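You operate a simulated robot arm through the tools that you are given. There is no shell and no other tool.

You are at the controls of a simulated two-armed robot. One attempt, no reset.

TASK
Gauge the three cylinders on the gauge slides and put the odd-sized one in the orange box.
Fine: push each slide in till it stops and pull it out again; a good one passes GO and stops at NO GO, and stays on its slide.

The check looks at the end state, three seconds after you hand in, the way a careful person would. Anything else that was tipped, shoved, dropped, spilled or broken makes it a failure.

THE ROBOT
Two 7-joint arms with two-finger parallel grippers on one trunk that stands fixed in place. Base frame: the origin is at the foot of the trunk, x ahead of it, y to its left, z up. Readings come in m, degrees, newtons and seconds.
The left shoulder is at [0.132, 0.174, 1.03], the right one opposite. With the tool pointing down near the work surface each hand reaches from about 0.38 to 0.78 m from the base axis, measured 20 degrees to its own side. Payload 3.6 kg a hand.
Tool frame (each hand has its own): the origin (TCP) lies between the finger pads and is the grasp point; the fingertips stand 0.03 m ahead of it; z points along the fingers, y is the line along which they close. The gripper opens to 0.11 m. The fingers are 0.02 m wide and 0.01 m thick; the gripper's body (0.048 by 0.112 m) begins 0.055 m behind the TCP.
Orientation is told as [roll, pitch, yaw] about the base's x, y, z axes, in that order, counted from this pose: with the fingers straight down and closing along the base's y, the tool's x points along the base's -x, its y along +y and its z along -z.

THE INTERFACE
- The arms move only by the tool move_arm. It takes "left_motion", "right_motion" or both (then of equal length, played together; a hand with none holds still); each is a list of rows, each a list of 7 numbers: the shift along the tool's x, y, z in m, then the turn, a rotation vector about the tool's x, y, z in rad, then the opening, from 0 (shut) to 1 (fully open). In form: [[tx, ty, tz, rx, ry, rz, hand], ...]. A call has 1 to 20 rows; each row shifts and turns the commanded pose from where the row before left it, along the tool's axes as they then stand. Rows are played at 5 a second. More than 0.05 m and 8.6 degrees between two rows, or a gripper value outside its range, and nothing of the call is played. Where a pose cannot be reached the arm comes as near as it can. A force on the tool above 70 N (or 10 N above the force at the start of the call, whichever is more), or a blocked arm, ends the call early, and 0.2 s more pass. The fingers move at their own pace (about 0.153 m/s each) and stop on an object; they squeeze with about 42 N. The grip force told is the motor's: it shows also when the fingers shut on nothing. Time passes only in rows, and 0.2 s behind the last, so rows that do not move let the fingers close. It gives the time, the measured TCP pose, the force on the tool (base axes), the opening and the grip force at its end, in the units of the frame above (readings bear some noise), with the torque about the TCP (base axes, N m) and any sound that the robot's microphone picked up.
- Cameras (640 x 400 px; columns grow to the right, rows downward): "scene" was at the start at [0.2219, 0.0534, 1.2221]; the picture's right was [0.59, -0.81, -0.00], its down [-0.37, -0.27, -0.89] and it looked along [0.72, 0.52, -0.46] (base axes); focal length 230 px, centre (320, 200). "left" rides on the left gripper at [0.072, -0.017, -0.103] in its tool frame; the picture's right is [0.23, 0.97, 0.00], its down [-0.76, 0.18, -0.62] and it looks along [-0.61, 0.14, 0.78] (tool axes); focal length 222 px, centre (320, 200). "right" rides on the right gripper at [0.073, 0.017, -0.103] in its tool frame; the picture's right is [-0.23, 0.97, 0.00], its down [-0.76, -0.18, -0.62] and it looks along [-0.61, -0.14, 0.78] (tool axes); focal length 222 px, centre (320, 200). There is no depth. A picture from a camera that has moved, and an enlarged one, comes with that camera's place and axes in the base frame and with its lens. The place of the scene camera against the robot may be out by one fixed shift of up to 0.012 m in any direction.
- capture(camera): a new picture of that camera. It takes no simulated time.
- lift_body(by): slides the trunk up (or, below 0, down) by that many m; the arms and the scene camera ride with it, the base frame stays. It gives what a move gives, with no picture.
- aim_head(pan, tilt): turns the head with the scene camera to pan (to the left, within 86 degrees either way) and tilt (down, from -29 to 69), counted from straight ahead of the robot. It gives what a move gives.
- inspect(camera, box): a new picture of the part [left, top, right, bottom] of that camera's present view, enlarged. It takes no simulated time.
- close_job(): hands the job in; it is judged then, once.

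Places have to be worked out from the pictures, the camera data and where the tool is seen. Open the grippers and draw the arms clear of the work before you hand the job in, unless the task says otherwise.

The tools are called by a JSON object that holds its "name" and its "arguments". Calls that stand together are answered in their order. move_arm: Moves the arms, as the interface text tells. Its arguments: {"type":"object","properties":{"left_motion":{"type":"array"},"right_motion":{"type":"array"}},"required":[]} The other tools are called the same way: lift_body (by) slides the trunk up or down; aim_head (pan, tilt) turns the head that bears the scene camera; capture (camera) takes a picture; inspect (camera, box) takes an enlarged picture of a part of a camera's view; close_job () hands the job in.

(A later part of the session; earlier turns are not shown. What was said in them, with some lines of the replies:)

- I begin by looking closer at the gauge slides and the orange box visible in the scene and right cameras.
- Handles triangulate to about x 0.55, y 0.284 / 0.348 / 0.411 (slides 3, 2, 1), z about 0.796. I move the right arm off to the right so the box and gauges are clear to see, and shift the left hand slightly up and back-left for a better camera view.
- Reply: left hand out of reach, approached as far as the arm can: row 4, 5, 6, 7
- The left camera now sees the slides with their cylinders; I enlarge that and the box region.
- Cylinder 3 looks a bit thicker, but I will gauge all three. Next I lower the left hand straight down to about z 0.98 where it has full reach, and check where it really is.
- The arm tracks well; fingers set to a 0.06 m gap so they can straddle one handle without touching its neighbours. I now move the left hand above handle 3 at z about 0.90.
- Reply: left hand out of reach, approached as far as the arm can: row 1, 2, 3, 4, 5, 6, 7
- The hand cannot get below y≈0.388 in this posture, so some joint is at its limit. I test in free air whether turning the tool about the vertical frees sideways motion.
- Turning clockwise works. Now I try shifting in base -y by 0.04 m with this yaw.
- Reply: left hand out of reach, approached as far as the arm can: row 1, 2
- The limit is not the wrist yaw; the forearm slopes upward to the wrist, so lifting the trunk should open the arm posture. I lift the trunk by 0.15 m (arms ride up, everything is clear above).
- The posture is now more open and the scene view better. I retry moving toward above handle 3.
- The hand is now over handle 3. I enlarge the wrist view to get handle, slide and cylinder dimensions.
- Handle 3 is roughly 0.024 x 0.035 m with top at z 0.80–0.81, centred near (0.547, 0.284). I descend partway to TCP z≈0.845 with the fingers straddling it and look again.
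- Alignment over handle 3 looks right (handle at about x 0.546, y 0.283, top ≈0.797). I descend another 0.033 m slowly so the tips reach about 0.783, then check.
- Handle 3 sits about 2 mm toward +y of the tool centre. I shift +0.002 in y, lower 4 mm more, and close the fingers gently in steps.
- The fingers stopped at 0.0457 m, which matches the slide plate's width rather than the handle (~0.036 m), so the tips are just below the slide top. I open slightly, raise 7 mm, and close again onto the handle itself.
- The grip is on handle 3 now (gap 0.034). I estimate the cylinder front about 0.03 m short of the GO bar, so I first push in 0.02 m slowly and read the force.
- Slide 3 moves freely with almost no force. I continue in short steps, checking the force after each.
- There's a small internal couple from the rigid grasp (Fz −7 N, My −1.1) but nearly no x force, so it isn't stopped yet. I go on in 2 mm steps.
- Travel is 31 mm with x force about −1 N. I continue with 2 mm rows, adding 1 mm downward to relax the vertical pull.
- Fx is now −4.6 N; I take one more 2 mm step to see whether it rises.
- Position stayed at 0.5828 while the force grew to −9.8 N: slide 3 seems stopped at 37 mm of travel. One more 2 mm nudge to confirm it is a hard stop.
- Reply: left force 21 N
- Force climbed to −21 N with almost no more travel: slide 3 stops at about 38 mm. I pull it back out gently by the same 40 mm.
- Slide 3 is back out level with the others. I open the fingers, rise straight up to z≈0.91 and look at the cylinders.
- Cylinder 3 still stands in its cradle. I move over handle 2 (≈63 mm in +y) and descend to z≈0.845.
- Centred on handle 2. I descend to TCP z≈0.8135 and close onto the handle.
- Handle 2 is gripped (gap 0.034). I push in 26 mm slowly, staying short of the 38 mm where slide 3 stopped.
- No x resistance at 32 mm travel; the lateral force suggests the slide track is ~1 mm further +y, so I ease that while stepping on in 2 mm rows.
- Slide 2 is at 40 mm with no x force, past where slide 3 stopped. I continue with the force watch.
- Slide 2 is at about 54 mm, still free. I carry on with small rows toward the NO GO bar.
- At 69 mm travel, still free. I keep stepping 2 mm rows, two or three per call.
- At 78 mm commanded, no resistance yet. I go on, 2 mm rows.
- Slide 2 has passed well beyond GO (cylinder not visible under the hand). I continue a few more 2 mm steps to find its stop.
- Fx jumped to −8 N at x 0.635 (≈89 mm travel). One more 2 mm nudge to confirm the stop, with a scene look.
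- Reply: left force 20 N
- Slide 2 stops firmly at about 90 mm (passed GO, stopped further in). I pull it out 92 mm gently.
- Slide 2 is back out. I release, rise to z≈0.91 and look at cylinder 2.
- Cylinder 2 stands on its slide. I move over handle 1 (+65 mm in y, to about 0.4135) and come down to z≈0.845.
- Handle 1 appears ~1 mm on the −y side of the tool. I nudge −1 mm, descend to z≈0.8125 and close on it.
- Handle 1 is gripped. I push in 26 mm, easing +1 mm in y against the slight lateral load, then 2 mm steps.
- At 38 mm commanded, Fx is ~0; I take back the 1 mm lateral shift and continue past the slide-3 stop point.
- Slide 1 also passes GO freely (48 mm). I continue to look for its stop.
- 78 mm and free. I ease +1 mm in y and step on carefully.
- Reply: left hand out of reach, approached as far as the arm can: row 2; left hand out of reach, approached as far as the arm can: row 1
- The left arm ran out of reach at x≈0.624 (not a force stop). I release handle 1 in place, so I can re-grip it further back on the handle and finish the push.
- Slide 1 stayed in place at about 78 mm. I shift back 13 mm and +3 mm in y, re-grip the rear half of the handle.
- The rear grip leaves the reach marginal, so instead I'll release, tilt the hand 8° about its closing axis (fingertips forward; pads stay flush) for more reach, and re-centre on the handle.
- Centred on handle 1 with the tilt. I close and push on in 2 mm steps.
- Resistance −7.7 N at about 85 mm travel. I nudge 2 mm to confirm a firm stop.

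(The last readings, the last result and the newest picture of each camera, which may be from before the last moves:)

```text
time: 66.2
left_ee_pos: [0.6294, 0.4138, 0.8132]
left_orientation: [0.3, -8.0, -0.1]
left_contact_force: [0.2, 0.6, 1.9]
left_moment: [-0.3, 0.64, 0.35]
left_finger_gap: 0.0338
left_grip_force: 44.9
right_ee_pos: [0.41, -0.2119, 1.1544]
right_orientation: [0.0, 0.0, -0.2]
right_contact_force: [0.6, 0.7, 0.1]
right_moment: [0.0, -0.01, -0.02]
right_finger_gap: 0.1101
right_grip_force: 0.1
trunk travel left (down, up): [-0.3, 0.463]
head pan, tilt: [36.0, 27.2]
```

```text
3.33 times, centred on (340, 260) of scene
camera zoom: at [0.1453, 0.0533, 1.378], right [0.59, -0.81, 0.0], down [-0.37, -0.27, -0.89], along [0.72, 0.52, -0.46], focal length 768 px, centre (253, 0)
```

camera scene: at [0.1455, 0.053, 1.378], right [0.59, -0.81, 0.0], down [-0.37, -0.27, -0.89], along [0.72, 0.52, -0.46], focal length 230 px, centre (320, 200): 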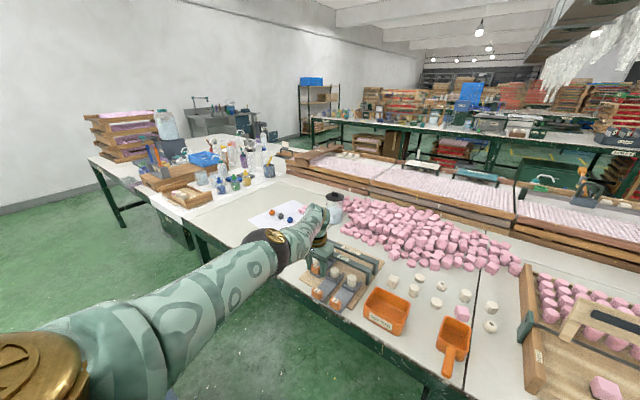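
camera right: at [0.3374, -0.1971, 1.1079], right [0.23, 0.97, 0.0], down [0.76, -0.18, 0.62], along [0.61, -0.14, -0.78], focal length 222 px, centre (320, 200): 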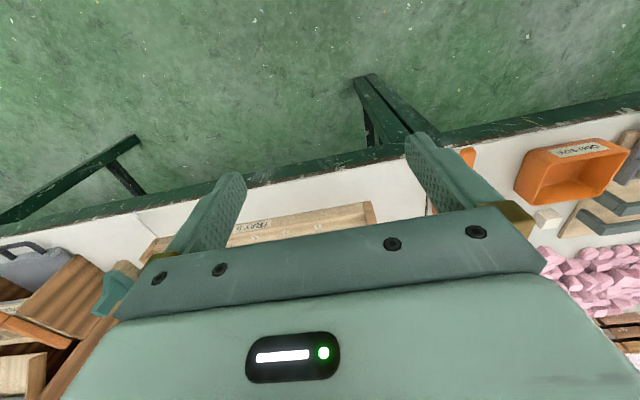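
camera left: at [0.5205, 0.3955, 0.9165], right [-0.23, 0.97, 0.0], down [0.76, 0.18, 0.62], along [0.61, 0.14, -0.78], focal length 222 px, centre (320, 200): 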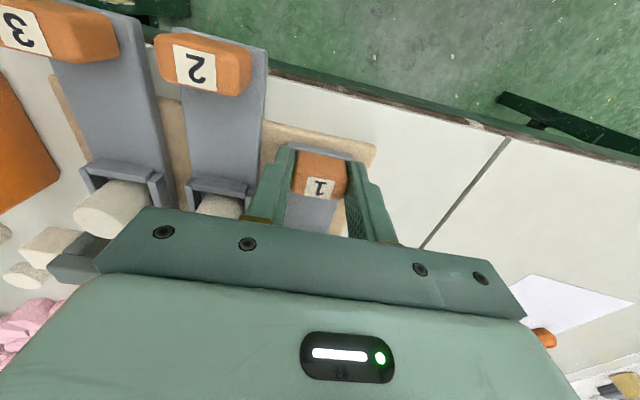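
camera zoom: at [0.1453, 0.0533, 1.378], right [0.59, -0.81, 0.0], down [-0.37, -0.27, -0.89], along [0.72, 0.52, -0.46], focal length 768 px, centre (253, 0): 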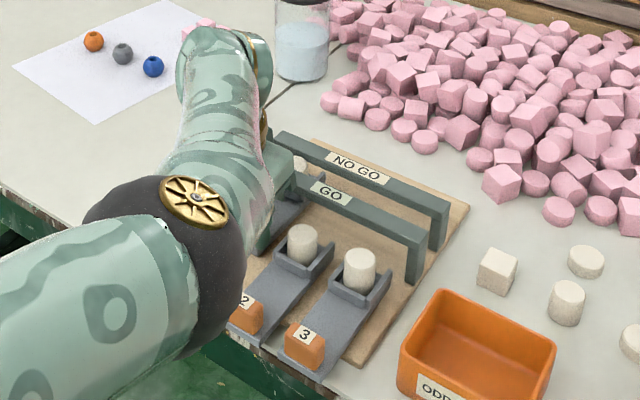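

The force dropped again, so that was perhaps friction. I enlarge the spot between the GO and NO GO bars, where cylinder 1 peeks out.

{"name": "inspect", "arguments": {"camera": "scene", "box": [318, 225, 368, 260]}}

{"name": "capture", "arguments": {"camera": "right"}}

```text
11.43 times, centred on (343, 242) of scene
camera zoom: at [0.1453, 0.0533, 1.378], right [0.59, -0.81, 0.0], down [-0.37, -0.27, -0.89], along [0.72, 0.52, -0.46], focal length 2632 px, centre (57, -286)
```

zoom: 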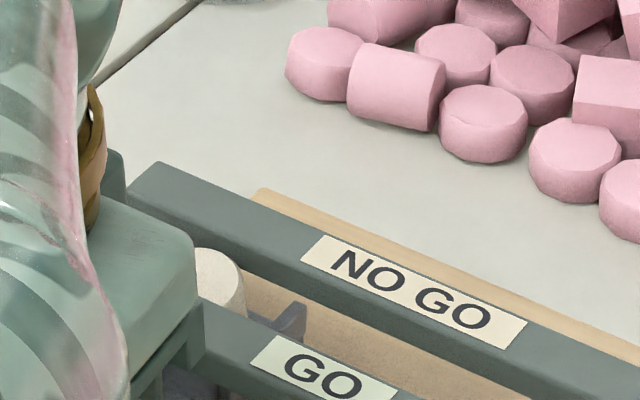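

```text
taken
camera right: at [0.3381, -0.196, 1.2571], right [0.23, 0.97, 0.0], down [0.76, -0.18, 0.62], along [0.61, -0.14, -0.78], focal length 222 px, centre (320, 200)
```

right: 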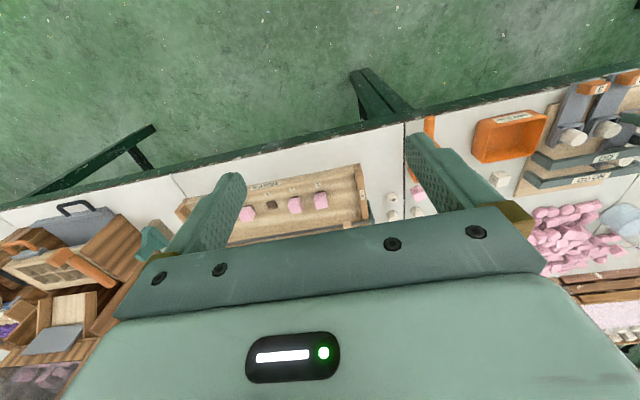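

Cylinder 1 is upright between the bars, close to NO GO. I keep stepping gently.

{"name": "move_arm", "arguments": {"left_motion": [[-0.00198, 0, 0.00028, 0, 0, 0, 0.28], [0, 0, 0, 0, 0, 0, 0.28]]}}

{"name": "inspect", "arguments": {"camera": "scene", "box": [318, 225, 368, 260]}}

```text
time: 66.8
left_ee_pos: [0.6298, 0.4136, 0.8134]
left_orientation: [0.0, -8.1, 0.0]
left_contact_force: [-6.7, -1.4, 0.0]
left_moment: [-0.16, -0.51, 0.0]
left_finger_gap: 0.034
left_grip_force: 45.1
right_ee_pos: [0.4101, -0.2124, 1.1534]
right_orientation: [0.1, 0.0, 0.0]
right_contact_force: [0.9, 0.1, -0.2]
right_moment: [0.03, -0.01, 0.02]
right_finger_gap: 0.11
right_grip_force: 0.1
trunk travel left (down, up): [-0.3, 0.463]
head pan, tilt: [36.0, 27.2]
```

```text
11.43 times, centred on (343, 242) of scene
camera zoom: at [0.1444, 0.0531, 1.3781], right [0.59, -0.81, 0.0], down [-0.37, -0.27, -0.89], along [0.72, 0.52, -0.46], focal length 2632 px, centre (57, -286)
```

zoom: 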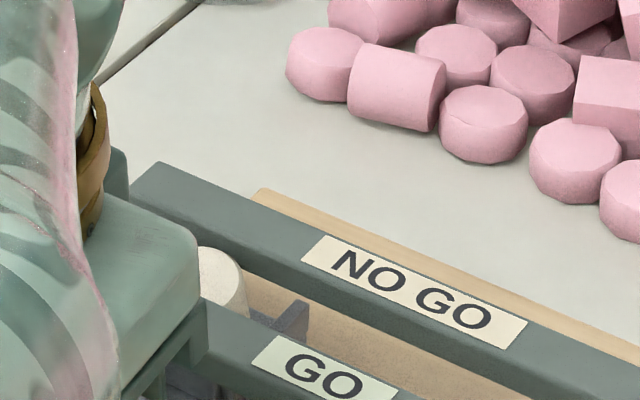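

Now −6.7 N with hardly any motion, cylinder apparently against NO GO. One more 2 mm nudge to confirm.

{"name": "move_arm", "arguments": {"left_motion": [[-0.00198, 0, 0.00028, 0, 0, 0, 0.28], [0, 0, 0, 0, 0, 0, 0.28]]}}

{"name": "inspect", "arguments": {"camera": "scene", "box": [318, 225, 368, 260]}}

```text
time: 67.3
left_ee_pos: [0.6321, 0.4144, 0.8128]
left_orientation: [0.2, -8.0, 0.1]
left_contact_force: [-16.2, -2.6, -3.2]
left_moment: [-0.55, -0.2, -0.14]
left_finger_gap: 0.0341
left_grip_force: 45.4
right_ee_pos: [0.41, -0.2111, 1.1543]
right_orientation: [0.0, 0.0, -0.1]
right_contact_force: [-0.3, 0.8, -0.1]
right_moment: [-0.07, 0.05, -0.01]
right_finger_gap: 0.1099
right_grip_force: 0.1
trunk travel left (down, up): [-0.3, 0.463]
head pan, tilt: [36.0, 27.2]
```

```text
11.43 times, centred on (343, 242) of scene
camera zoom: at [0.1437, 0.0534, 1.3781], right [0.59, -0.81, 0.0], down [-0.37, -0.27, -0.89], along [0.72, 0.52, -0.46], focal length 2632 px, centre (57, -286)
```

zoom: 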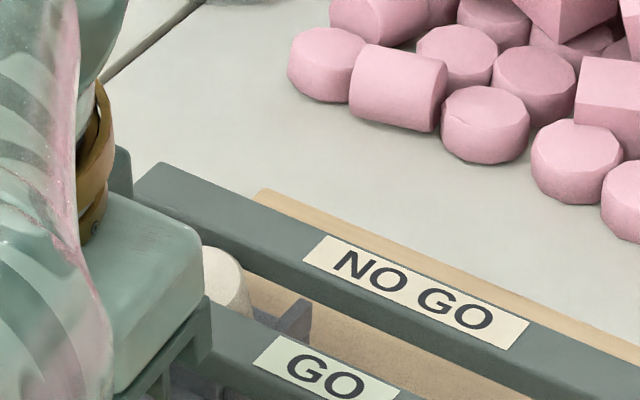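

Slide 1 stops at ≈90 mm, the same as slide 2 (NO GO), while slide 3 stopped at GO (38 mm): cylinder 3 is the odd, oversized one. I pull slide 1 back out 90 mm.

{"name": "move_arm", "arguments": {"left_motion": [[0.00297, 0, -0.00042, 0, 0, 0, 0.28], [0.00396, 0, -0.00056, 0, 0, 0, 0.28], [0.00495, 0, -0.0007, 0, 0, 0, 0.28], [0.00495, 0, -0.0007, 0, 0, 0, 0.28], [0.00495, 0, -0.0007, 0, 0, 0, 0.28], [0.00495, 0, -0.0007, 0, 0, 0, 0.28], [0.00495, 0, -0.0007, 0, 0, 0, 0.28], [0.00495, 0, -0.0007, 0, 0, 0, 0.28], [0.00495, 0, -0.0007, 0, 0, 0, 0.28], [0.00495, 0, -0.0007, 0, 0, 0, 0.28], [0.00495, 0, -0.0007, 0, 0, 0, 0.28], [0.00495, 0, -0.0007, 0, 0, 0, 0.28], [0.00495, 0, -0.0007, 0, 0, 0, 0.28], [0.00495, 0, -0.0007, 0, 0, 0, 0.28], [0.00495, 0, -0.0007, 0, 0, 0, 0.28], [0.00495, 0, -0.0007, 0, 0, 0, 0.28], [0.00495, 0, -0.0007, 0, 0, 0, 0.28], [0.00495, 0, -0.0007, 0, 0, 0, 0.28], [0.00297, 0, -0.00042, 0, 0, 0, 0.28], [0, 0, 0, 0, 0, 0, 0.28]]}}

{"name": "capture", "arguments": {"camera": "left"}}

```text
time: 71.5
left_ee_pos: [0.5417, 0.4142, 0.8147]
left_orientation: [0.2, -8.1, 0.0]
left_contact_force: [-0.2, 3.2, -1.8]
left_moment: [-0.41, 0.33, -0.02]
left_finger_gap: 0.034
left_grip_force: 45.0
right_ee_pos: [0.4111, -0.2115, 1.1542]
right_orientation: [0.0, 0.0, 0.0]
right_contact_force: [-0.4, 0.6, 0.6]
right_moment: [-0.03, -0.01, -0.01]
right_finger_gap: 0.1098
right_grip_force: 0.1
trunk travel left (down, up): [-0.3, 0.463]
head pan, tilt: [36.0, 27.2]
```

```text
taken
camera left: at [0.456, 0.3956, 0.905], right [-0.23, 0.97, -0.03], down [0.67, 0.18, 0.72], along [0.71, 0.14, -0.69], focal length 222 px, centre (320, 200)
```

left: 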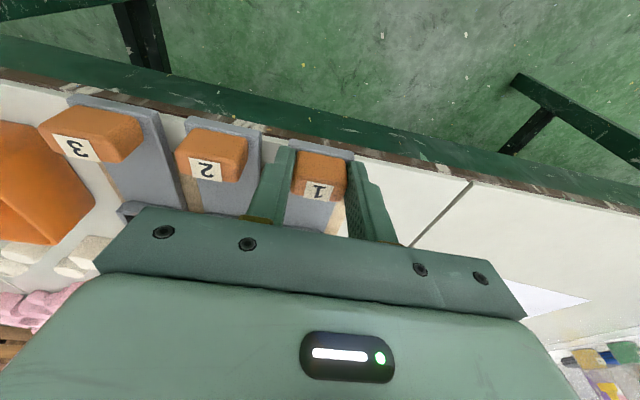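

Slide 1 is back out in line with the others. I open, rise, undo the tilt and look at all three cylinders.

{"name": "move_arm", "arguments": {"left_motion": [[0, 0, 0, 0, 0, 0, 0.4], [0, 0, 0, 0, 0, 0, 0.5], [0.0014, 0, -0.01, 0, 0, 0, 0.5], [0.002, 0, -0.015, 0, 0, 0, 0.5], [0.0035, 0, -0.025, 0, 0, 0, 0.5], [0, 0, -0.025, 0, 0.07, 0, 0.5], [0, 0, -0.025, 0, 0.07, 0, 0.5], [0, 0, 0, 0, 0, 0, 0.5]]}}

{"name": "capture", "arguments": {"camera": "left"}}

{"name": "inspect", "arguments": {"camera": "scene", "box": [280, 220, 440, 340]}}

```text
time: 73.3
left_ee_pos: [0.5237, 0.4136, 0.9129]
left_orientation: [0.2, 0.0, -0.1]
left_contact_force: [1.0, -0.7, 0.1]
left_moment: [-0.01, 0.01, -0.01]
left_finger_gap: 0.0547
left_grip_force: 0.1
right_ee_pos: [0.4111, -0.2126, 1.1536]
right_orientation: [0.0, 0.2, -0.1]
right_contact_force: [-0.4, 0.4, 0.3]
right_moment: [0.0, -0.02, 0.0]
right_finger_gap: 0.11
right_grip_force: 0.0
trunk travel left (down, up): [-0.3, 0.463]
head pan, tilt: [36.0, 27.2]
```

```text
taken
camera left: at [0.4515, 0.3951, 1.015], right [-0.23, 0.97, 0.0], down [0.76, 0.18, 0.62], along [0.61, 0.14, -0.78], focal length 222 px, centre (320, 200)
```

left: 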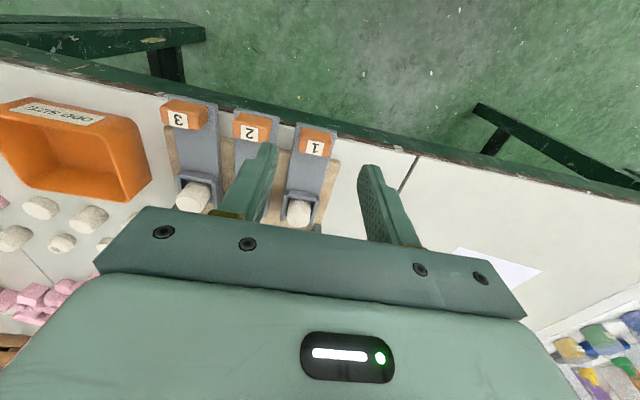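

```text
3.33 times, centred on (360, 280) of scene
camera zoom: at [0.1456, 0.0534, 1.378], right [0.59, -0.81, 0.0], down [-0.37, -0.27, -0.89], along [0.72, 0.52, -0.46], focal length 768 px, centre (187, -67)
```

zoom: 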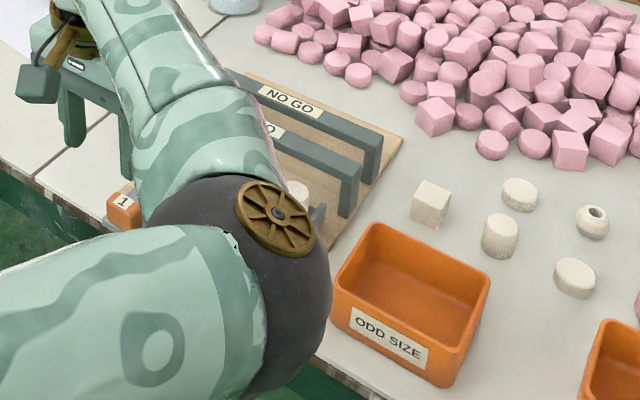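

All three slides are out with cylinders upright. Now I move the left hand above cylinder 3 (about x 0.644, y 0.286), staying at z≈0.91, well above everything.

{"name": "move_arm", "arguments": {"left_motion": [[-0.005, -0.016, 0, 0, 0, 0, 0.5], [-0.015, -0.016, 0, 0, 0, 0, 0.5], [-0.015, -0.016, 0, 0, 0, 0, 0.5], [-0.015, -0.016, 0, 0, 0, 0, 0.5], [-0.015, -0.016, 0, 0, 0, 0, 0.5], [-0.015, -0.016, 0, 0, 0, 0, 0.5], [-0.015, -0.016, 0, 0, 0, 0, 0.5], [-0.015, -0.016, 0, 0, 0, 0, 0.5], [-0.005, 0, 0, 0, 0, 0, 0.5], [0, 0, 0, 0, 0, 0, 0.5]]}}

{"name": "capture", "arguments": {"camera": "left"}}

{"name": "inspect", "arguments": {"camera": "left", "box": [220, 100, 460, 250]}}

{"name": "inspect", "arguments": {"camera": "scene", "box": [280, 220, 440, 340]}}

```text
time: 75.5
left_ee_pos: [0.6396, 0.2862, 0.9109]
left_orientation: [0.2, -0.1, -0.1]
left_contact_force: [0.0, -0.1, -0.1]
left_moment: [0.0, 0.0, 0.0]
left_finger_gap: 0.0551
left_grip_force: 0.0
right_ee_pos: [0.4113, -0.212, 1.1544]
right_orientation: [-0.1, 0.1, 0.0]
right_contact_force: [-0.8, 0.6, 0.2]
right_moment: [0.0, 0.01, 0.01]
right_finger_gap: 0.1102
right_grip_force: 0.0
trunk travel left (down, up): [-0.3, 0.463]
head pan, tilt: [36.0, 27.2]
```

```text
taken
camera left: at [0.5675, 0.2677, 1.0136], right [-0.23, 0.97, 0.0], down [0.76, 0.18, 0.62], along [0.61, 0.14, -0.78], focal length 222 px, centre (320, 200)
```

left: 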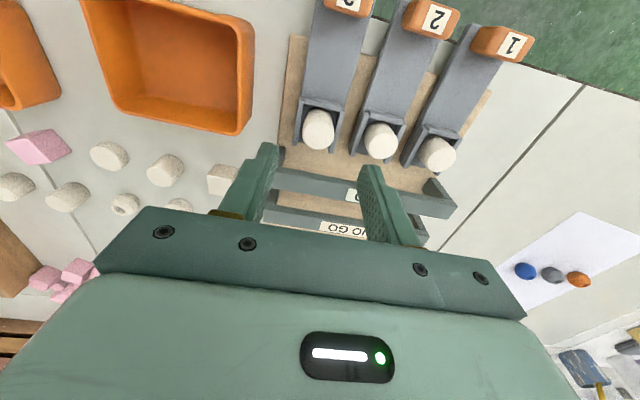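

```text
2.67 times, centred on (340, 175) of left
camera zoom: at [0.5675, 0.2677, 1.0136], right [-0.23, 0.97, 0.0], down [0.76, 0.18, 0.62], along [0.61, 0.14, -0.78], focal length 592 px, centre (267, 267)
```

zoom: 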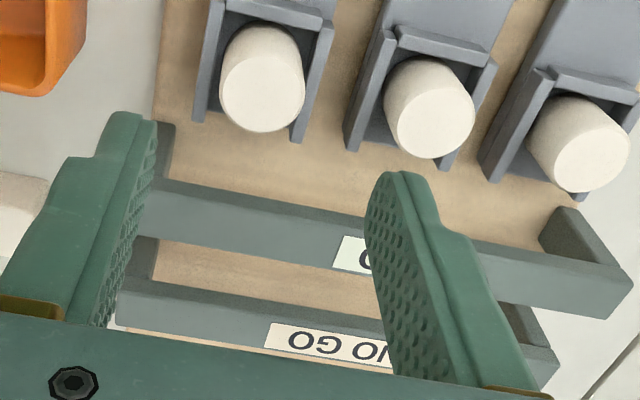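

```text
3.33 times, centred on (360, 280) of scene
camera zoom: at [0.1455, 0.053, 1.378], right [0.59, -0.81, 0.0], down [-0.37, -0.27, -0.89], along [0.72, 0.52, -0.46], focal length 768 px, centre (187, -67)
```

zoom: 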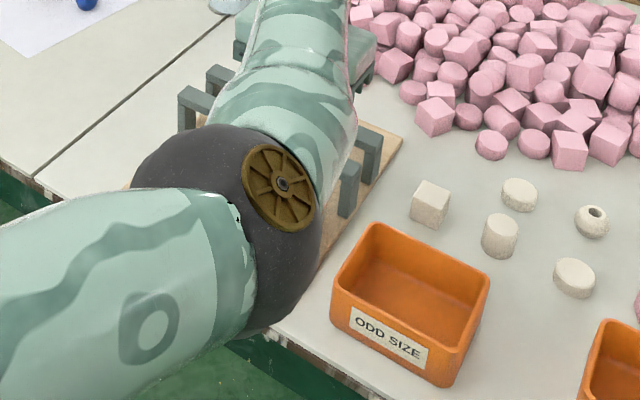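

Cylinder 3's top is at about (0.646, 0.286, 0.82), upright. I shift +6 mm in x and descend to z≈0.85 with the fingers straddling it, then look.

{"name": "move_arm", "arguments": {"left_motion": [[-0.003, 0, 0.01, 0, 0, 0, 0.5], [-0.003, 0, 0.012, 0, 0, 0, 0.5], [0, 0, 0.013, 0, 0, 0, 0.5], [0, 0, 0.013, 0, 0, 0, 0.5], [0, 0, 0.013, 0, 0, 0, 0.5], [0, 0, 0, 0, 0, 0, 0.5]]}}

{"name": "inspect", "arguments": {"camera": "left", "box": [220, 100, 460, 250]}}

```text
time: 77.0
left_ee_pos: [0.644, 0.2848, 0.8504]
left_orientation: [0.2, 0.1, 0.0]
left_contact_force: [0.2, 0.4, 0.0]
left_moment: [-0.03, 0.03, 0.04]
left_finger_gap: 0.0551
left_grip_force: 0.1
right_ee_pos: [0.4112, -0.2132, 1.1537]
right_orientation: [0.0, 0.1, -0.1]
right_contact_force: [-0.1, 0.1, -0.6]
right_moment: [-0.03, -0.05, -0.01]
right_finger_gap: 0.1102
right_grip_force: 0.1
trunk travel left (down, up): [-0.3, 0.463]
head pan, tilt: [36.0, 27.2]
```

```text
2.67 times, centred on (340, 175) of left
camera zoom: at [0.5716, 0.2666, 0.9532], right [-0.23, 0.97, 0.0], down [0.76, 0.18, 0.62], along [0.61, 0.14, -0.78], focal length 592 px, centre (267, 267)
```

zoom: 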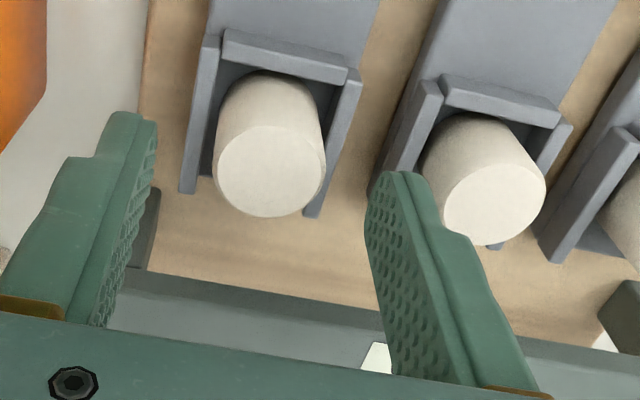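

The cylinder is between the fingers, about 2 mm toward +y. I centre, lower to TCP z≈0.832 (tips ≈0.802, above the cradle walls) and close gently.

{"name": "move_arm", "arguments": {"left_motion": [[-0.001, 0.002, 0.006, 0, 0, 0, 0.46], [0, 0, 0.006, 0, 0, 0, 0.44], [0, 0, 0.006, 0, 0, 0, 0.44], [0, 0, 0, 0, 0, 0, 0.38], [0, 0, 0, 0, 0, 0, 0.32], [0, 0, 0, 0, 0, 0, 0.28], [0, 0, 0, 0, 0, 0, 0.24], [0, 0, 0, 0, 0, 0, 0.2]]}}

{"name": "inspect", "arguments": {"camera": "left", "box": [220, 100, 460, 250]}}

```text
time: 78.8
left_ee_pos: [0.6462, 0.2878, 0.8337]
left_orientation: [0.2, 0.1, 0.1]
left_contact_force: [0.5, -0.2, -1.0]
left_moment: [-0.01, 0.03, 0.04]
left_finger_gap: 0.0272
left_grip_force: 42.2
right_ee_pos: [0.4111, -0.2118, 1.1532]
right_orientation: [0.0, 0.1, -0.1]
right_contact_force: [0.2, -0.3, -0.2]
right_moment: [0.01, -0.02, 0.0]
right_finger_gap: 0.11
right_grip_force: 0.0
trunk travel left (down, up): [-0.3, 0.463]
head pan, tilt: [36.0, 27.2]
```

```text
2.67 times, centred on (340, 175) of left
camera zoom: at [0.5729, 0.2692, 0.9353], right [-0.23, 0.97, 0.0], down [0.76, 0.18, 0.62], along [0.61, 0.14, -0.78], focal length 592 px, centre (267, 267)
```

zoom: 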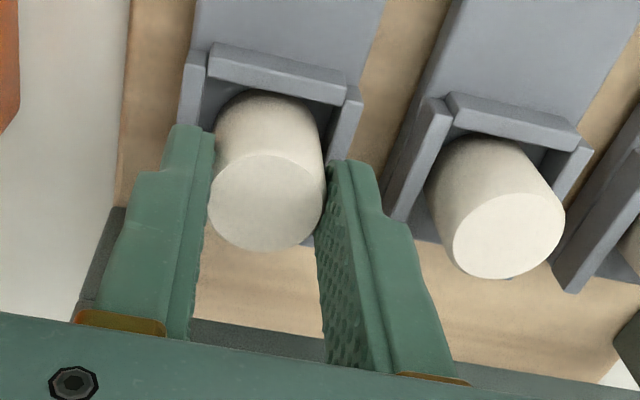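

Cylinder 3 is gripped (gap 0.027, 42 N). I lift it straight up about 0.1 m and check.

{"name": "move_arm", "arguments": {"left_motion": [[0, 0, -0.004, 0, 0, 0, 0.2], [0, 0, -0.008, 0, 0, 0, 0.2], [0, 0, -0.012, 0, 0, 0, 0.2], [0, 0, -0.016, 0, 0, 0, 0.2], [0, 0, -0.02, 0, 0, 0, 0.2], [0, 0, -0.02, 0, 0, 0, 0.2], [0, 0, -0.02, 0, 0, 0, 0.2], [0, 0, 0, 0, 0, 0, 0.2]]}}

{"name": "capture", "arguments": {"camera": "left"}}

{"name": "inspect", "arguments": {"camera": "scene", "box": [260, 200, 440, 340]}}

```text
time: 80.5
left_ee_pos: [0.6461, 0.2877, 0.9335]
left_orientation: [0.1, 0.0, 0.0]
left_contact_force: [0.1, 0.7, -0.3]
left_moment: [-0.03, -0.01, -0.01]
left_finger_gap: 0.027
left_grip_force: 42.1
right_ee_pos: [0.4109, -0.2132, 1.1521]
right_orientation: [0.0, 0.0, -0.1]
right_contact_force: [-0.7, 0.1, 0.8]
right_moment: [0.01, 0.02, 0.01]
right_finger_gap: 0.11
right_grip_force: 0.1
trunk travel left (down, up): [-0.3, 0.463]
head pan, tilt: [36.0, 27.2]
```

```text
taken
camera left: at [0.5733, 0.2689, 1.0357], right [-0.23, 0.97, 0.0], down [0.76, 0.18, 0.62], along [0.61, 0.14, -0.78], focal length 222 px, centre (320, 200)
```

left: 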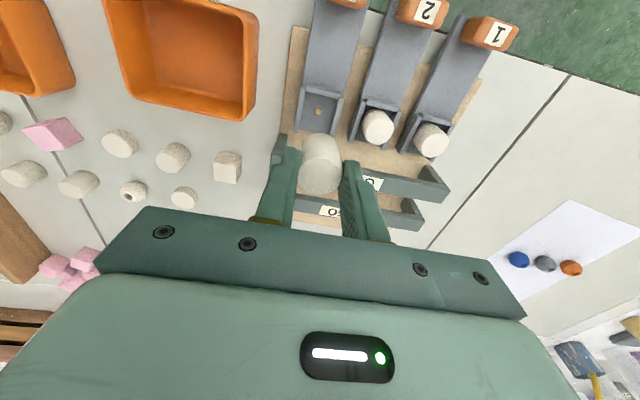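

```text
2.86 times, centred on (350, 270) of scene
camera zoom: at [0.1457, 0.0533, 1.3779], right [0.59, -0.81, 0.0], down [-0.37, -0.27, -0.89], along [0.72, 0.52, -0.46], focal length 658 px, centre (234, 0)
```

zoom: 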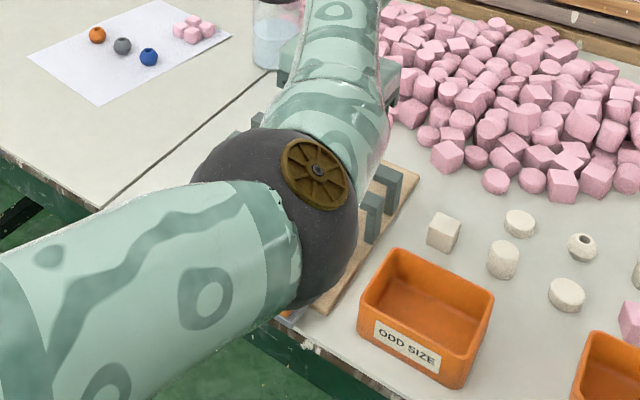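

The cylinder is held and cradle 3 is empty. The box centre works out near (0.625, 0.16) with rim around z 0.80–0.81; I carry the cylinder over it at z≈0.93.

{"name": "move_arm", "arguments": {"left_motion": [[0.0026, -0.01, 0, 0, 0, 0, 0.2], [0.0026, -0.016, 0, 0, 0, 0, 0.2], [0.0026, -0.016, 0, 0, 0, 0, 0.2], [0.0026, -0.016, 0, 0, 0, 0, 0.2], [0.0026, -0.016, 0, 0, 0, 0, 0.2], [0.0026, -0.016, 0, 0, 0, 0, 0.2], [0.0026, -0.016, 0, 0, 0, 0, 0.2], [0.0026, -0.016, 0, 0, 0, 0, 0.2], [0, -0.006, 0, 0, 0, 0, 0.2], [0, 0, 0, 0, 0, 0, 0.2]]}}

{"name": "capture", "arguments": {"camera": "left"}}

{"name": "capture", "arguments": {"camera": "scene"}}

```text
time: 82.8
left_ee_pos: [0.6257, 0.1579, 0.9317]
left_orientation: [0.2, 0.0, 0.0]
left_contact_force: [-0.4, -0.9, -0.7]
left_moment: [-0.05, -0.01, 0.02]
left_finger_gap: 0.027
left_grip_force: 42.2
right_ee_pos: [0.4108, -0.2121, 1.1534]
right_orientation: [0.0, 0.0, -0.1]
right_contact_force: [0.8, 0.3, 0.2]
right_moment: [0.0, 0.01, -0.01]
right_finger_gap: 0.1101
right_grip_force: 0.0
trunk travel left (down, up): [-0.3, 0.463]
head pan, tilt: [36.0, 27.2]
```

```text
taken
camera left: at [0.5531, 0.1404, 1.0353], right [-0.23, 0.97, 0.0], down [0.76, 0.18, 0.62], along [0.61, 0.14, -0.78], focal length 222 px, centre (320, 200)
```

left: 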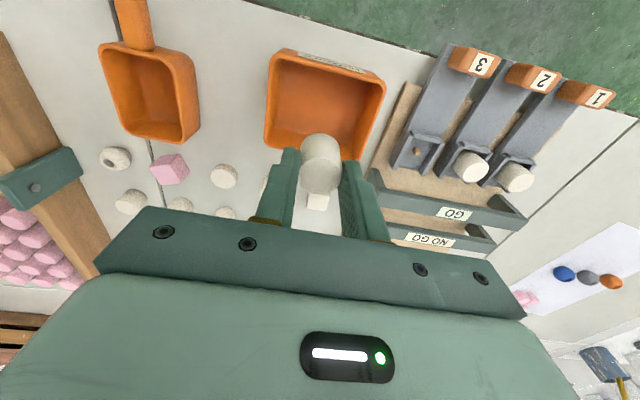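

```text
taken
camera scene: at [0.1455, 0.0531, 1.378], right [0.59, -0.81, 0.0], down [-0.37, -0.27, -0.89], along [0.72, 0.52, -0.46], focal length 230 px, centre (320, 200)
```

scene: 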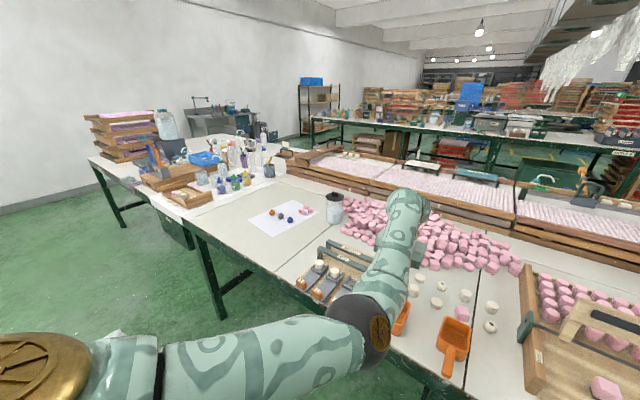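

The cylinder is centred over the box (rim ≈ x 0.585–0.667, y 0.10–0.21). I lower it into the box to TCP z≈0.83.

{"name": "move_arm", "arguments": {"left_motion": [[0, 0, 0.012, 0, 0, 0, 0.2], [0, 0, 0.016, 0, 0, 0, 0.2], [0, 0, 0.016, 0, 0, 0, 0.2], [0, 0, 0.016, 0, 0, 0, 0.2], [0, 0, 0.016, 0, 0, 0, 0.2], [0, 0, 0.012, 0, 0, 0, 0.2], [0, 0, 0.01, 0, 0, 0, 0.2], [0, 0, 0, 0, 0, 0, 0.2]]}}

{"name": "capture", "arguments": {"camera": "left"}}

{"name": "capture", "arguments": {"camera": "scene"}}

```text
time: 84.5
left_ee_pos: [0.6252, 0.158, 0.8344]
left_orientation: [0.2, 0.1, 0.0]
left_contact_force: [-0.5, -0.2, -0.1]
left_moment: [0.0, -0.02, 0.0]
left_finger_gap: 0.0272
left_grip_force: 42.2
right_ee_pos: [0.4105, -0.2136, 1.1543]
right_orientation: [0.1, 0.2, 0.0]
right_contact_force: [-0.1, 0.0, 0.1]
right_moment: [0.02, 0.0, 0.0]
right_finger_gap: 0.11
right_grip_force: 0.1
trunk travel left (down, up): [-0.3, 0.463]
head pan, tilt: [36.0, 27.2]
```

```text
taken
camera left: at [0.5527, 0.1401, 0.9369], right [-0.23, 0.97, 0.0], down [0.76, 0.18, 0.62], along [0.61, 0.14, -0.78], focal length 222 px, centre (320, 200)
```

left: 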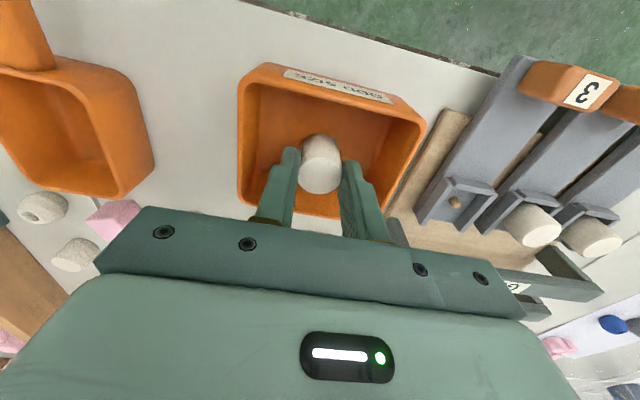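

```text
taken
camera scene: at [0.1455, 0.0531, 1.378], right [0.59, -0.81, 0.0], down [-0.37, -0.27, -0.89], along [0.72, 0.52, -0.46], focal length 230 px, centre (320, 200)
```

scene: 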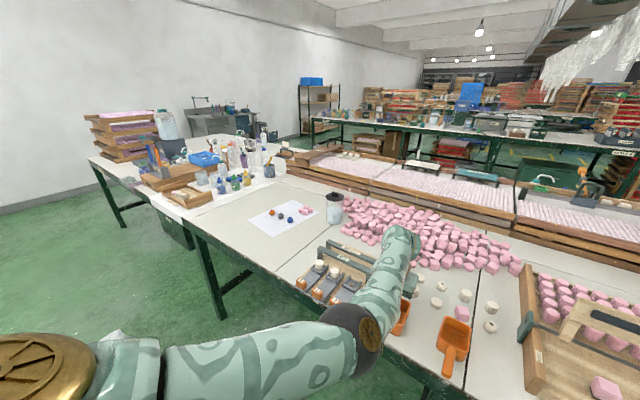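

It is inside the box walls. I lower in 3 mm and then 2 mm steps, watching for floor contact.

{"name": "move_arm", "arguments": {"left_motion": [[0, 0, 0.003, 0, 0, 0, 0.2], [0, 0, 0.003, 0, 0, 0, 0.2], [0, 0, 0.003, 0, 0, 0, 0.2], [0, 0, 0.002, 0, 0, 0, 0.2]]}}

{"name": "move_arm", "arguments": {"left_motion": [[0, 0, 0.002, 0, 0, 0, 0.2], [0, 0, 0.002, 0, 0, 0, 0.2]]}}

{"name": "inspect", "arguments": {"camera": "left", "box": [220, 50, 460, 230]}}

```text
time: 85.5
left_ee_pos: [0.6235, 0.1585, 0.8229]
left_orientation: [0.2, 0.0, 0.0]
left_contact_force: [0.1, -0.6, -0.4]
left_moment: [0.0, 0.0, -0.01]
left_finger_gap: 0.0274
left_grip_force: 42.0
right_ee_pos: [0.4107, -0.2134, 1.1523]
right_orientation: [0.0, 0.1, 0.0]
right_contact_force: [0.2, 0.2, -0.4]
right_moment: [0.03, 0.0, -0.05]
right_finger_gap: 0.1098
right_grip_force: 0.1
trunk travel left (down, up): [-0.3, 0.463]
head pan, tilt: [36.0, 27.2]
```

```text
time: 86.2
left_ee_pos: [0.6248, 0.1595, 0.8189]
left_orientation: [0.2, 0.0, -0.1]
left_contact_force: [-0.9, 0.7, 0.0]
left_moment: [0.02, 0.04, -0.03]
left_finger_gap: 0.027
left_grip_force: 42.4
right_ee_pos: [0.4101, -0.2134, 1.1535]
right_orientation: [0.0, 0.2, -0.1]
right_contact_force: [-0.3, -0.6, -0.5]
right_moment: [0.01, -0.01, 0.01]
right_finger_gap: 0.1097
right_grip_force: 0.0
trunk travel left (down, up): [-0.3, 0.463]
head pan, tilt: [36.0, 27.2]
```

```text
2.22 times, centred on (340, 140) of left
camera zoom: at [0.5524, 0.1414, 0.9217], right [-0.23, 0.97, 0.0], down [0.76, 0.18, 0.62], along [0.61, 0.14, -0.78], focal length 494 px, centre (276, 333)
```

zoom: 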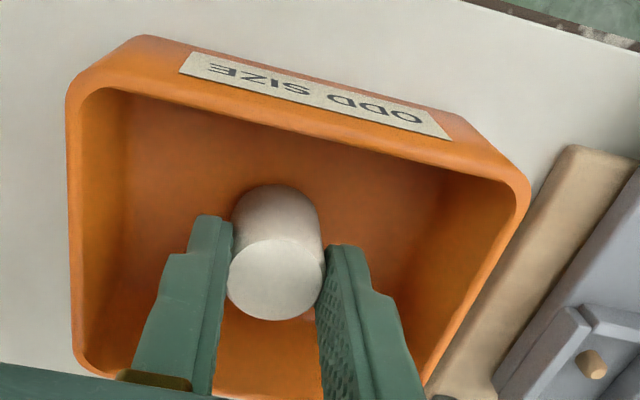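

No floor contact yet at z 0.819. I continue down in 2 mm steps.

{"name": "move_arm", "arguments": {"left_motion": [[0, 0, 0.002, 0, 0, 0, 0.2], [0, 0, 0.002, 0, 0, 0, 0.2]]}}

{"name": "move_arm", "arguments": {"left_motion": [[0, 0, 0.002, 0, 0, 0, 0.2], [0, 0, 0.001, 0, 0, 0, 0.2]]}}

```text
time: 86.8
left_ee_pos: [0.6247, 0.1606, 0.8152]
left_orientation: [0.2, 0.1, 0.1]
left_contact_force: [0.1, -0.5, -0.5]
left_moment: [-0.01, 0.01, 0.02]
left_finger_gap: 0.0272
left_grip_force: 42.2
right_ee_pos: [0.4095, -0.2123, 1.1527]
right_orientation: [0.0, 0.1, -0.2]
right_contact_force: [0.0, 0.3, -0.6]
right_moment: [-0.01, -0.02, 0.03]
right_finger_gap: 0.1101
right_grip_force: 0.1
trunk travel left (down, up): [-0.3, 0.463]
head pan, tilt: [36.0, 27.2]
```

```text
time: 87.3
left_ee_pos: [0.6254, 0.1598, 0.8156]
left_orientation: [0.3, -0.3, 0.1]
left_contact_force: [-1.2, 0.5, 15.9]
left_moment: [-0.06, 0.1, -0.02]
left_finger_gap: 0.0272
left_grip_force: 42.2
right_ee_pos: [0.4094, -0.2129, 1.1544]
right_orientation: [0.1, 0.1, -0.1]
right_contact_force: [0.1, 0.2, 0.4]
right_moment: [0.0, -0.01, 0.01]
right_finger_gap: 0.11
right_grip_force: 0.1
trunk travel left (down, up): [-0.3, 0.463]
head pan, tilt: [36.0, 27.2]
```

The cylinder touched the box floor (Fz +16 N). I back up 2 mm to unload, then open the fingers gradually.

{"name": "move_arm", "arguments": {"left_motion": [[0, 0, -0.002, 0, 0, 0, 0.2], [0, 0, 0, 0, 0, 0, 0.2], [0, 0, 0, 0, 0, 0, 0.28], [0, 0, 0, 0, 0, 0, 0.34], [0, 0, 0, 0, 0, 0, 0.4], [0, 0, 0, 0, 0, 0, 0.42]]}}

{"name": "inspect", "arguments": {"camera": "left", "box": [220, 50, 460, 230]}}

```text
time: 88.8
left_ee_pos: [0.626, 0.1594, 0.814]
left_orientation: [0.2, 0.0, 0.0]
left_contact_force: [-0.6, 0.2, -1.4]
left_moment: [0.02, -0.01, 0.0]
left_finger_gap: 0.046
left_grip_force: 0.2
right_ee_pos: [0.4108, -0.2133, 1.1536]
right_orientation: [-0.1, 0.0, -0.1]
right_contact_force: [1.0, 0.8, -0.6]
right_moment: [0.01, 0.03, -0.02]
right_finger_gap: 0.11
right_grip_force: 0.1
trunk travel left (down, up): [-0.3, 0.463]
head pan, tilt: [36.0, 27.2]
```

```text
2.22 times, centred on (340, 140) of left
camera zoom: at [0.5525, 0.1414, 0.9165], right [-0.23, 0.97, 0.0], down [0.76, 0.18, 0.62], along [0.61, 0.14, -0.78], focal length 494 px, centre (276, 333)
```

zoom: 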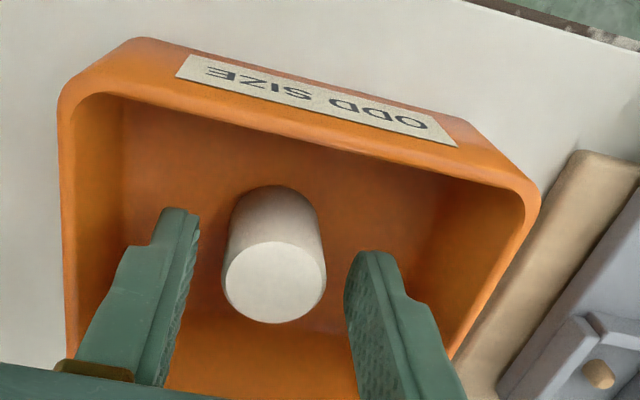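

Cylinder 3 stands free in the box. I rise straight up 0.14 m and look over the whole work area.

{"name": "move_arm", "arguments": {"left_motion": [[0, 0, -0.005, 0, 0, 0, 0.42], [0, 0, -0.01, 0, 0, 0, 0.42], [0, 0, -0.02, 0, 0, 0, 0.42], [0, 0, -0.025, 0, 0, 0, 0.42], [0, 0, -0.025, 0, 0, 0, 0.42], [0, 0, -0.025, 0, 0, 0, 0.42], [0, 0, -0.025, 0, 0, 0, 0.42], [0, 0, 0, 0, 0, 0, 0.42]]}}

{"name": "capture", "arguments": {"camera": "left"}}

```text
time: 90.5
left_ee_pos: [0.6245, 0.1597, 0.9497]
left_orientation: [0.1, 0.0, -0.1]
left_contact_force: [0.0, -0.1, 0.2]
left_moment: [0.02, 0.02, 0.0]
left_finger_gap: 0.046
left_grip_force: 0.1
right_ee_pos: [0.4101, -0.2118, 1.1536]
right_orientation: [-0.1, 0.1, -0.1]
right_contact_force: [0.0, 0.2, 0.1]
right_moment: [-0.03, 0.03, 0.02]
right_finger_gap: 0.1102
right_grip_force: 0.0
trunk travel left (down, up): [-0.3, 0.463]
head pan, tilt: [36.0, 27.2]
```

```text
taken
camera left: at [0.5526, 0.1406, 1.0514], right [-0.23, 0.97, 0.0], down [0.76, 0.18, 0.62], along [0.61, 0.14, -0.78], focal length 222 px, centre (320, 200)
```

left: 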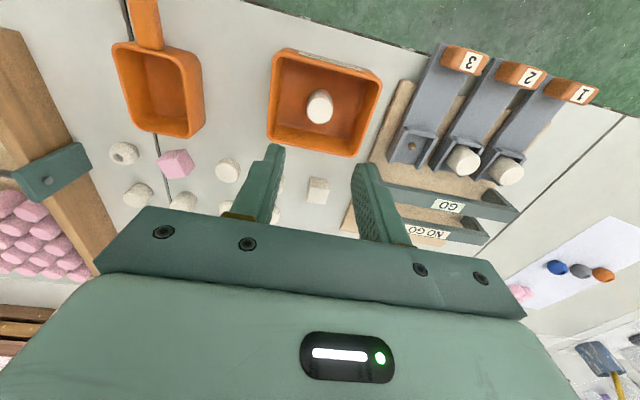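

Everything looks in order. I draw the left arm back and up, clear of the work, opening the gripper.

{"name": "move_arm", "arguments": {"left_motion": [[0.006, 0.01, -0.015, 0, 0, 0, 0.5], [0.014, 0.02, -0.012, 0, 0, 0, 0.6], [0.014, 0.02, -0.012, 0, 0, 0, 0.8], [0.014, 0.02, -0.012, 0, 0, 0, 1], [0.014, 0.02, -0.012, 0, 0, 0, 1], [0.014, 0.02, -0.012, 0, 0, 0, 1], [0.014, 0.02, -0.012, 0, 0, 0, 1], [0.014, 0.02, -0.012, 0, 0, 0, 1], [0.014, 0.02, -0.012, 0, 0, 0, 1], [0.014, 0.02, -0.012, 0, 0, 0, 1], [0.014, 0.02, -0.012, 0, 0, 0, 1], [0, 0, 0, 0, 0, 0, 1]]}}

{"name": "capture", "arguments": {"camera": "scene"}}

{"name": "inspect", "arguments": {"camera": "scene", "box": [270, 210, 450, 340]}}

{"name": "capture", "arguments": {"camera": "left"}}

```text
time: 93.2
left_ee_pos: [0.5024, 0.3818, 1.0802]
left_orientation: [0.3, 0.0, 0.1]
left_contact_force: [0.2, 0.4, -0.1]
left_moment: [0.0, 0.01, 0.02]
left_finger_gap: 0.1098
left_grip_force: 0.1
left hand out of reach, approached as far as the arm can: row 4, 5, 6
right_ee_pos: [0.4107, -0.2121, 1.1544]
right_orientation: [-0.1, 0.1, 0.0]
right_contact_force: [-0.4, -0.4, 1.0]
right_moment: [0.01, 0.01, 0.03]
right_finger_gap: 0.1102
right_grip_force: 0.1
trunk travel left (down, up): [-0.3, 0.463]
head pan, tilt: [36.0, 27.2]
```

```text
taken
camera scene: at [0.1457, 0.0529, 1.378], right [0.59, -0.81, 0.0], down [-0.37, -0.27, -0.89], along [0.72, 0.52, -0.46], focal length 230 px, centre (320, 200)
```

scene: 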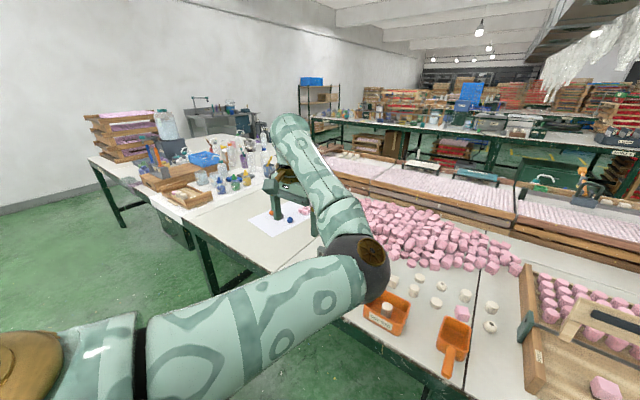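

```text
3.08 times, centred on (360, 275) of scene
camera zoom: at [0.1457, 0.0529, 1.378], right [0.59, -0.81, 0.0], down [-0.37, -0.27, -0.89], along [0.72, 0.52, -0.46], focal length 709 px, centre (197, -31)
```

zoom: 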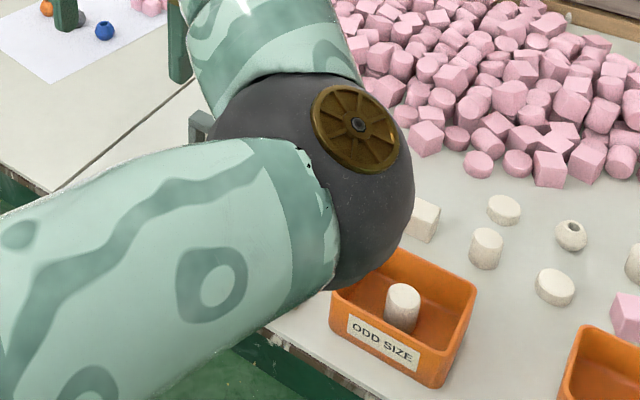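

```text
taken
camera left: at [0.4292, 0.3627, 1.1825], right [-0.23, 0.97, 0.0], down [0.76, 0.18, 0.62], along [0.61, 0.14, -0.78], focal length 222 px, centre (320, 200)
```

left: 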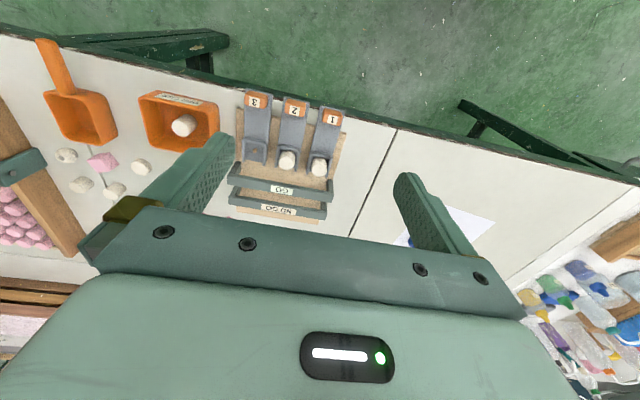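

Cylinder 3 is in the box, 1 and 2 on their slides. I enlarge the wrist view to verify the slides are fully out, and lift the trunk 0.15 m so both arms hang well clear.

{"name": "inspect", "arguments": {"camera": "left", "box": [120, 70, 360, 230]}}

{"name": "lift_body", "arguments": {"by": 0.15}}

{"name": "capture", "arguments": {"camera": "scene"}}

{"name": "capture", "arguments": {"camera": "right"}}

```text
2.50 times, centred on (240, 150) of left
camera zoom: at [0.4292, 0.3627, 1.1825], right [-0.23, 0.97, 0.0], down [0.76, 0.18, 0.62], along [0.61, 0.14, -0.78], focal length 555 px, centre (520, 325)
```

zoom: 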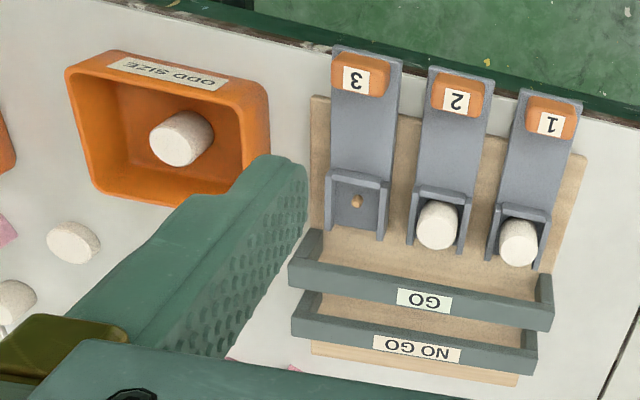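

```text
time: 94.9
left_ee_pos: [0.5011, 0.3807, 1.2298]
left_orientation: [0.2, 0.1, 0.0]
left_contact_force: [0.6, 0.4, 0.2]
left_moment: [-0.02, 0.01, 0.01]
left_finger_gap: 0.1101
left_grip_force: 0.0
right_ee_pos: [0.4115, -0.2133, 1.3039]
right_orientation: [0.1, 0.0, -0.1]
right_contact_force: [0.9, 0.5, -0.2]
right_moment: [-0.01, -0.03, 0.05]
right_finger_gap: 0.1102
right_grip_force: 0.1
trunk travel left (down, up): [-0.45, 0.313]
head pan, tilt: [36.0, 27.2]
```

```text
taken
camera scene: at [0.0991, 0.0532, 1.5297], right [0.59, -0.81, 0.0], down [-0.37, -0.27, -0.89], along [0.72, 0.52, -0.46], focal length 230 px, centre (320, 200)
```

scene: 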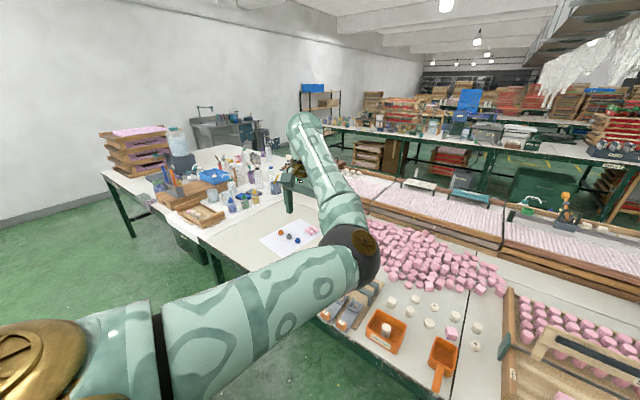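

```text
taken
camera right: at [0.3387, -0.196, 1.4066], right [0.23, 0.97, 0.0], down [0.76, -0.18, 0.62], along [0.61, -0.14, -0.78], focal length 222 px, centre (320, 200)
```

right: 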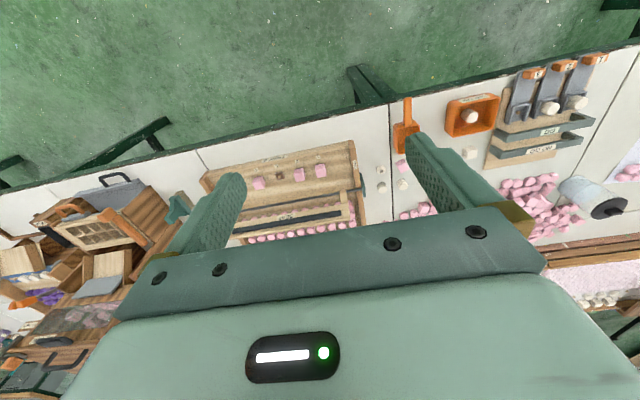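

The slides are all out and in line. Cylinders 1 and 2 stand in their cradles, cylinder 3 is in the ODD SIZE box, nothing else has moved, and both grippers are open and clear. I hand in the job.

{"name": "close_job", "arguments": {}}

```text
The job is handed in.
```

I gauged all three slides. Cylinder 3 is the odd one: it is too big, so I put it in the orange ODD SIZE box. The job is handed in, but no result has come back yet.

| Slide | Where it stopped | Verdict |
|---|---|---|
| 1 | Passed GO, stopped at NO GO (about 90 mm in) | Good, left on its slide |
| 2 | Passed GO, stopped at NO GO (about 90 mm in) | Good, left on its slide |
| 3 | Stopped at GO (about 38 mm in) | Too big, moved to the box |

- **Slide 1:** the left arm ran out of reach at about 78 mm. I let go of the handle, tilted the hand for more reach and finished the push. At about 85 mm the resistance briefly rose to about 8 N, then eased before the firm stop.
- **End state:** all three slides are pulled out and in line. Cylinders 1 and 2 are upright on their slides, and cylinder 3 is standing in the box. The last pictures show nothing else moved. Both grippers are open, and I raised the trunk to lift the arms clear.
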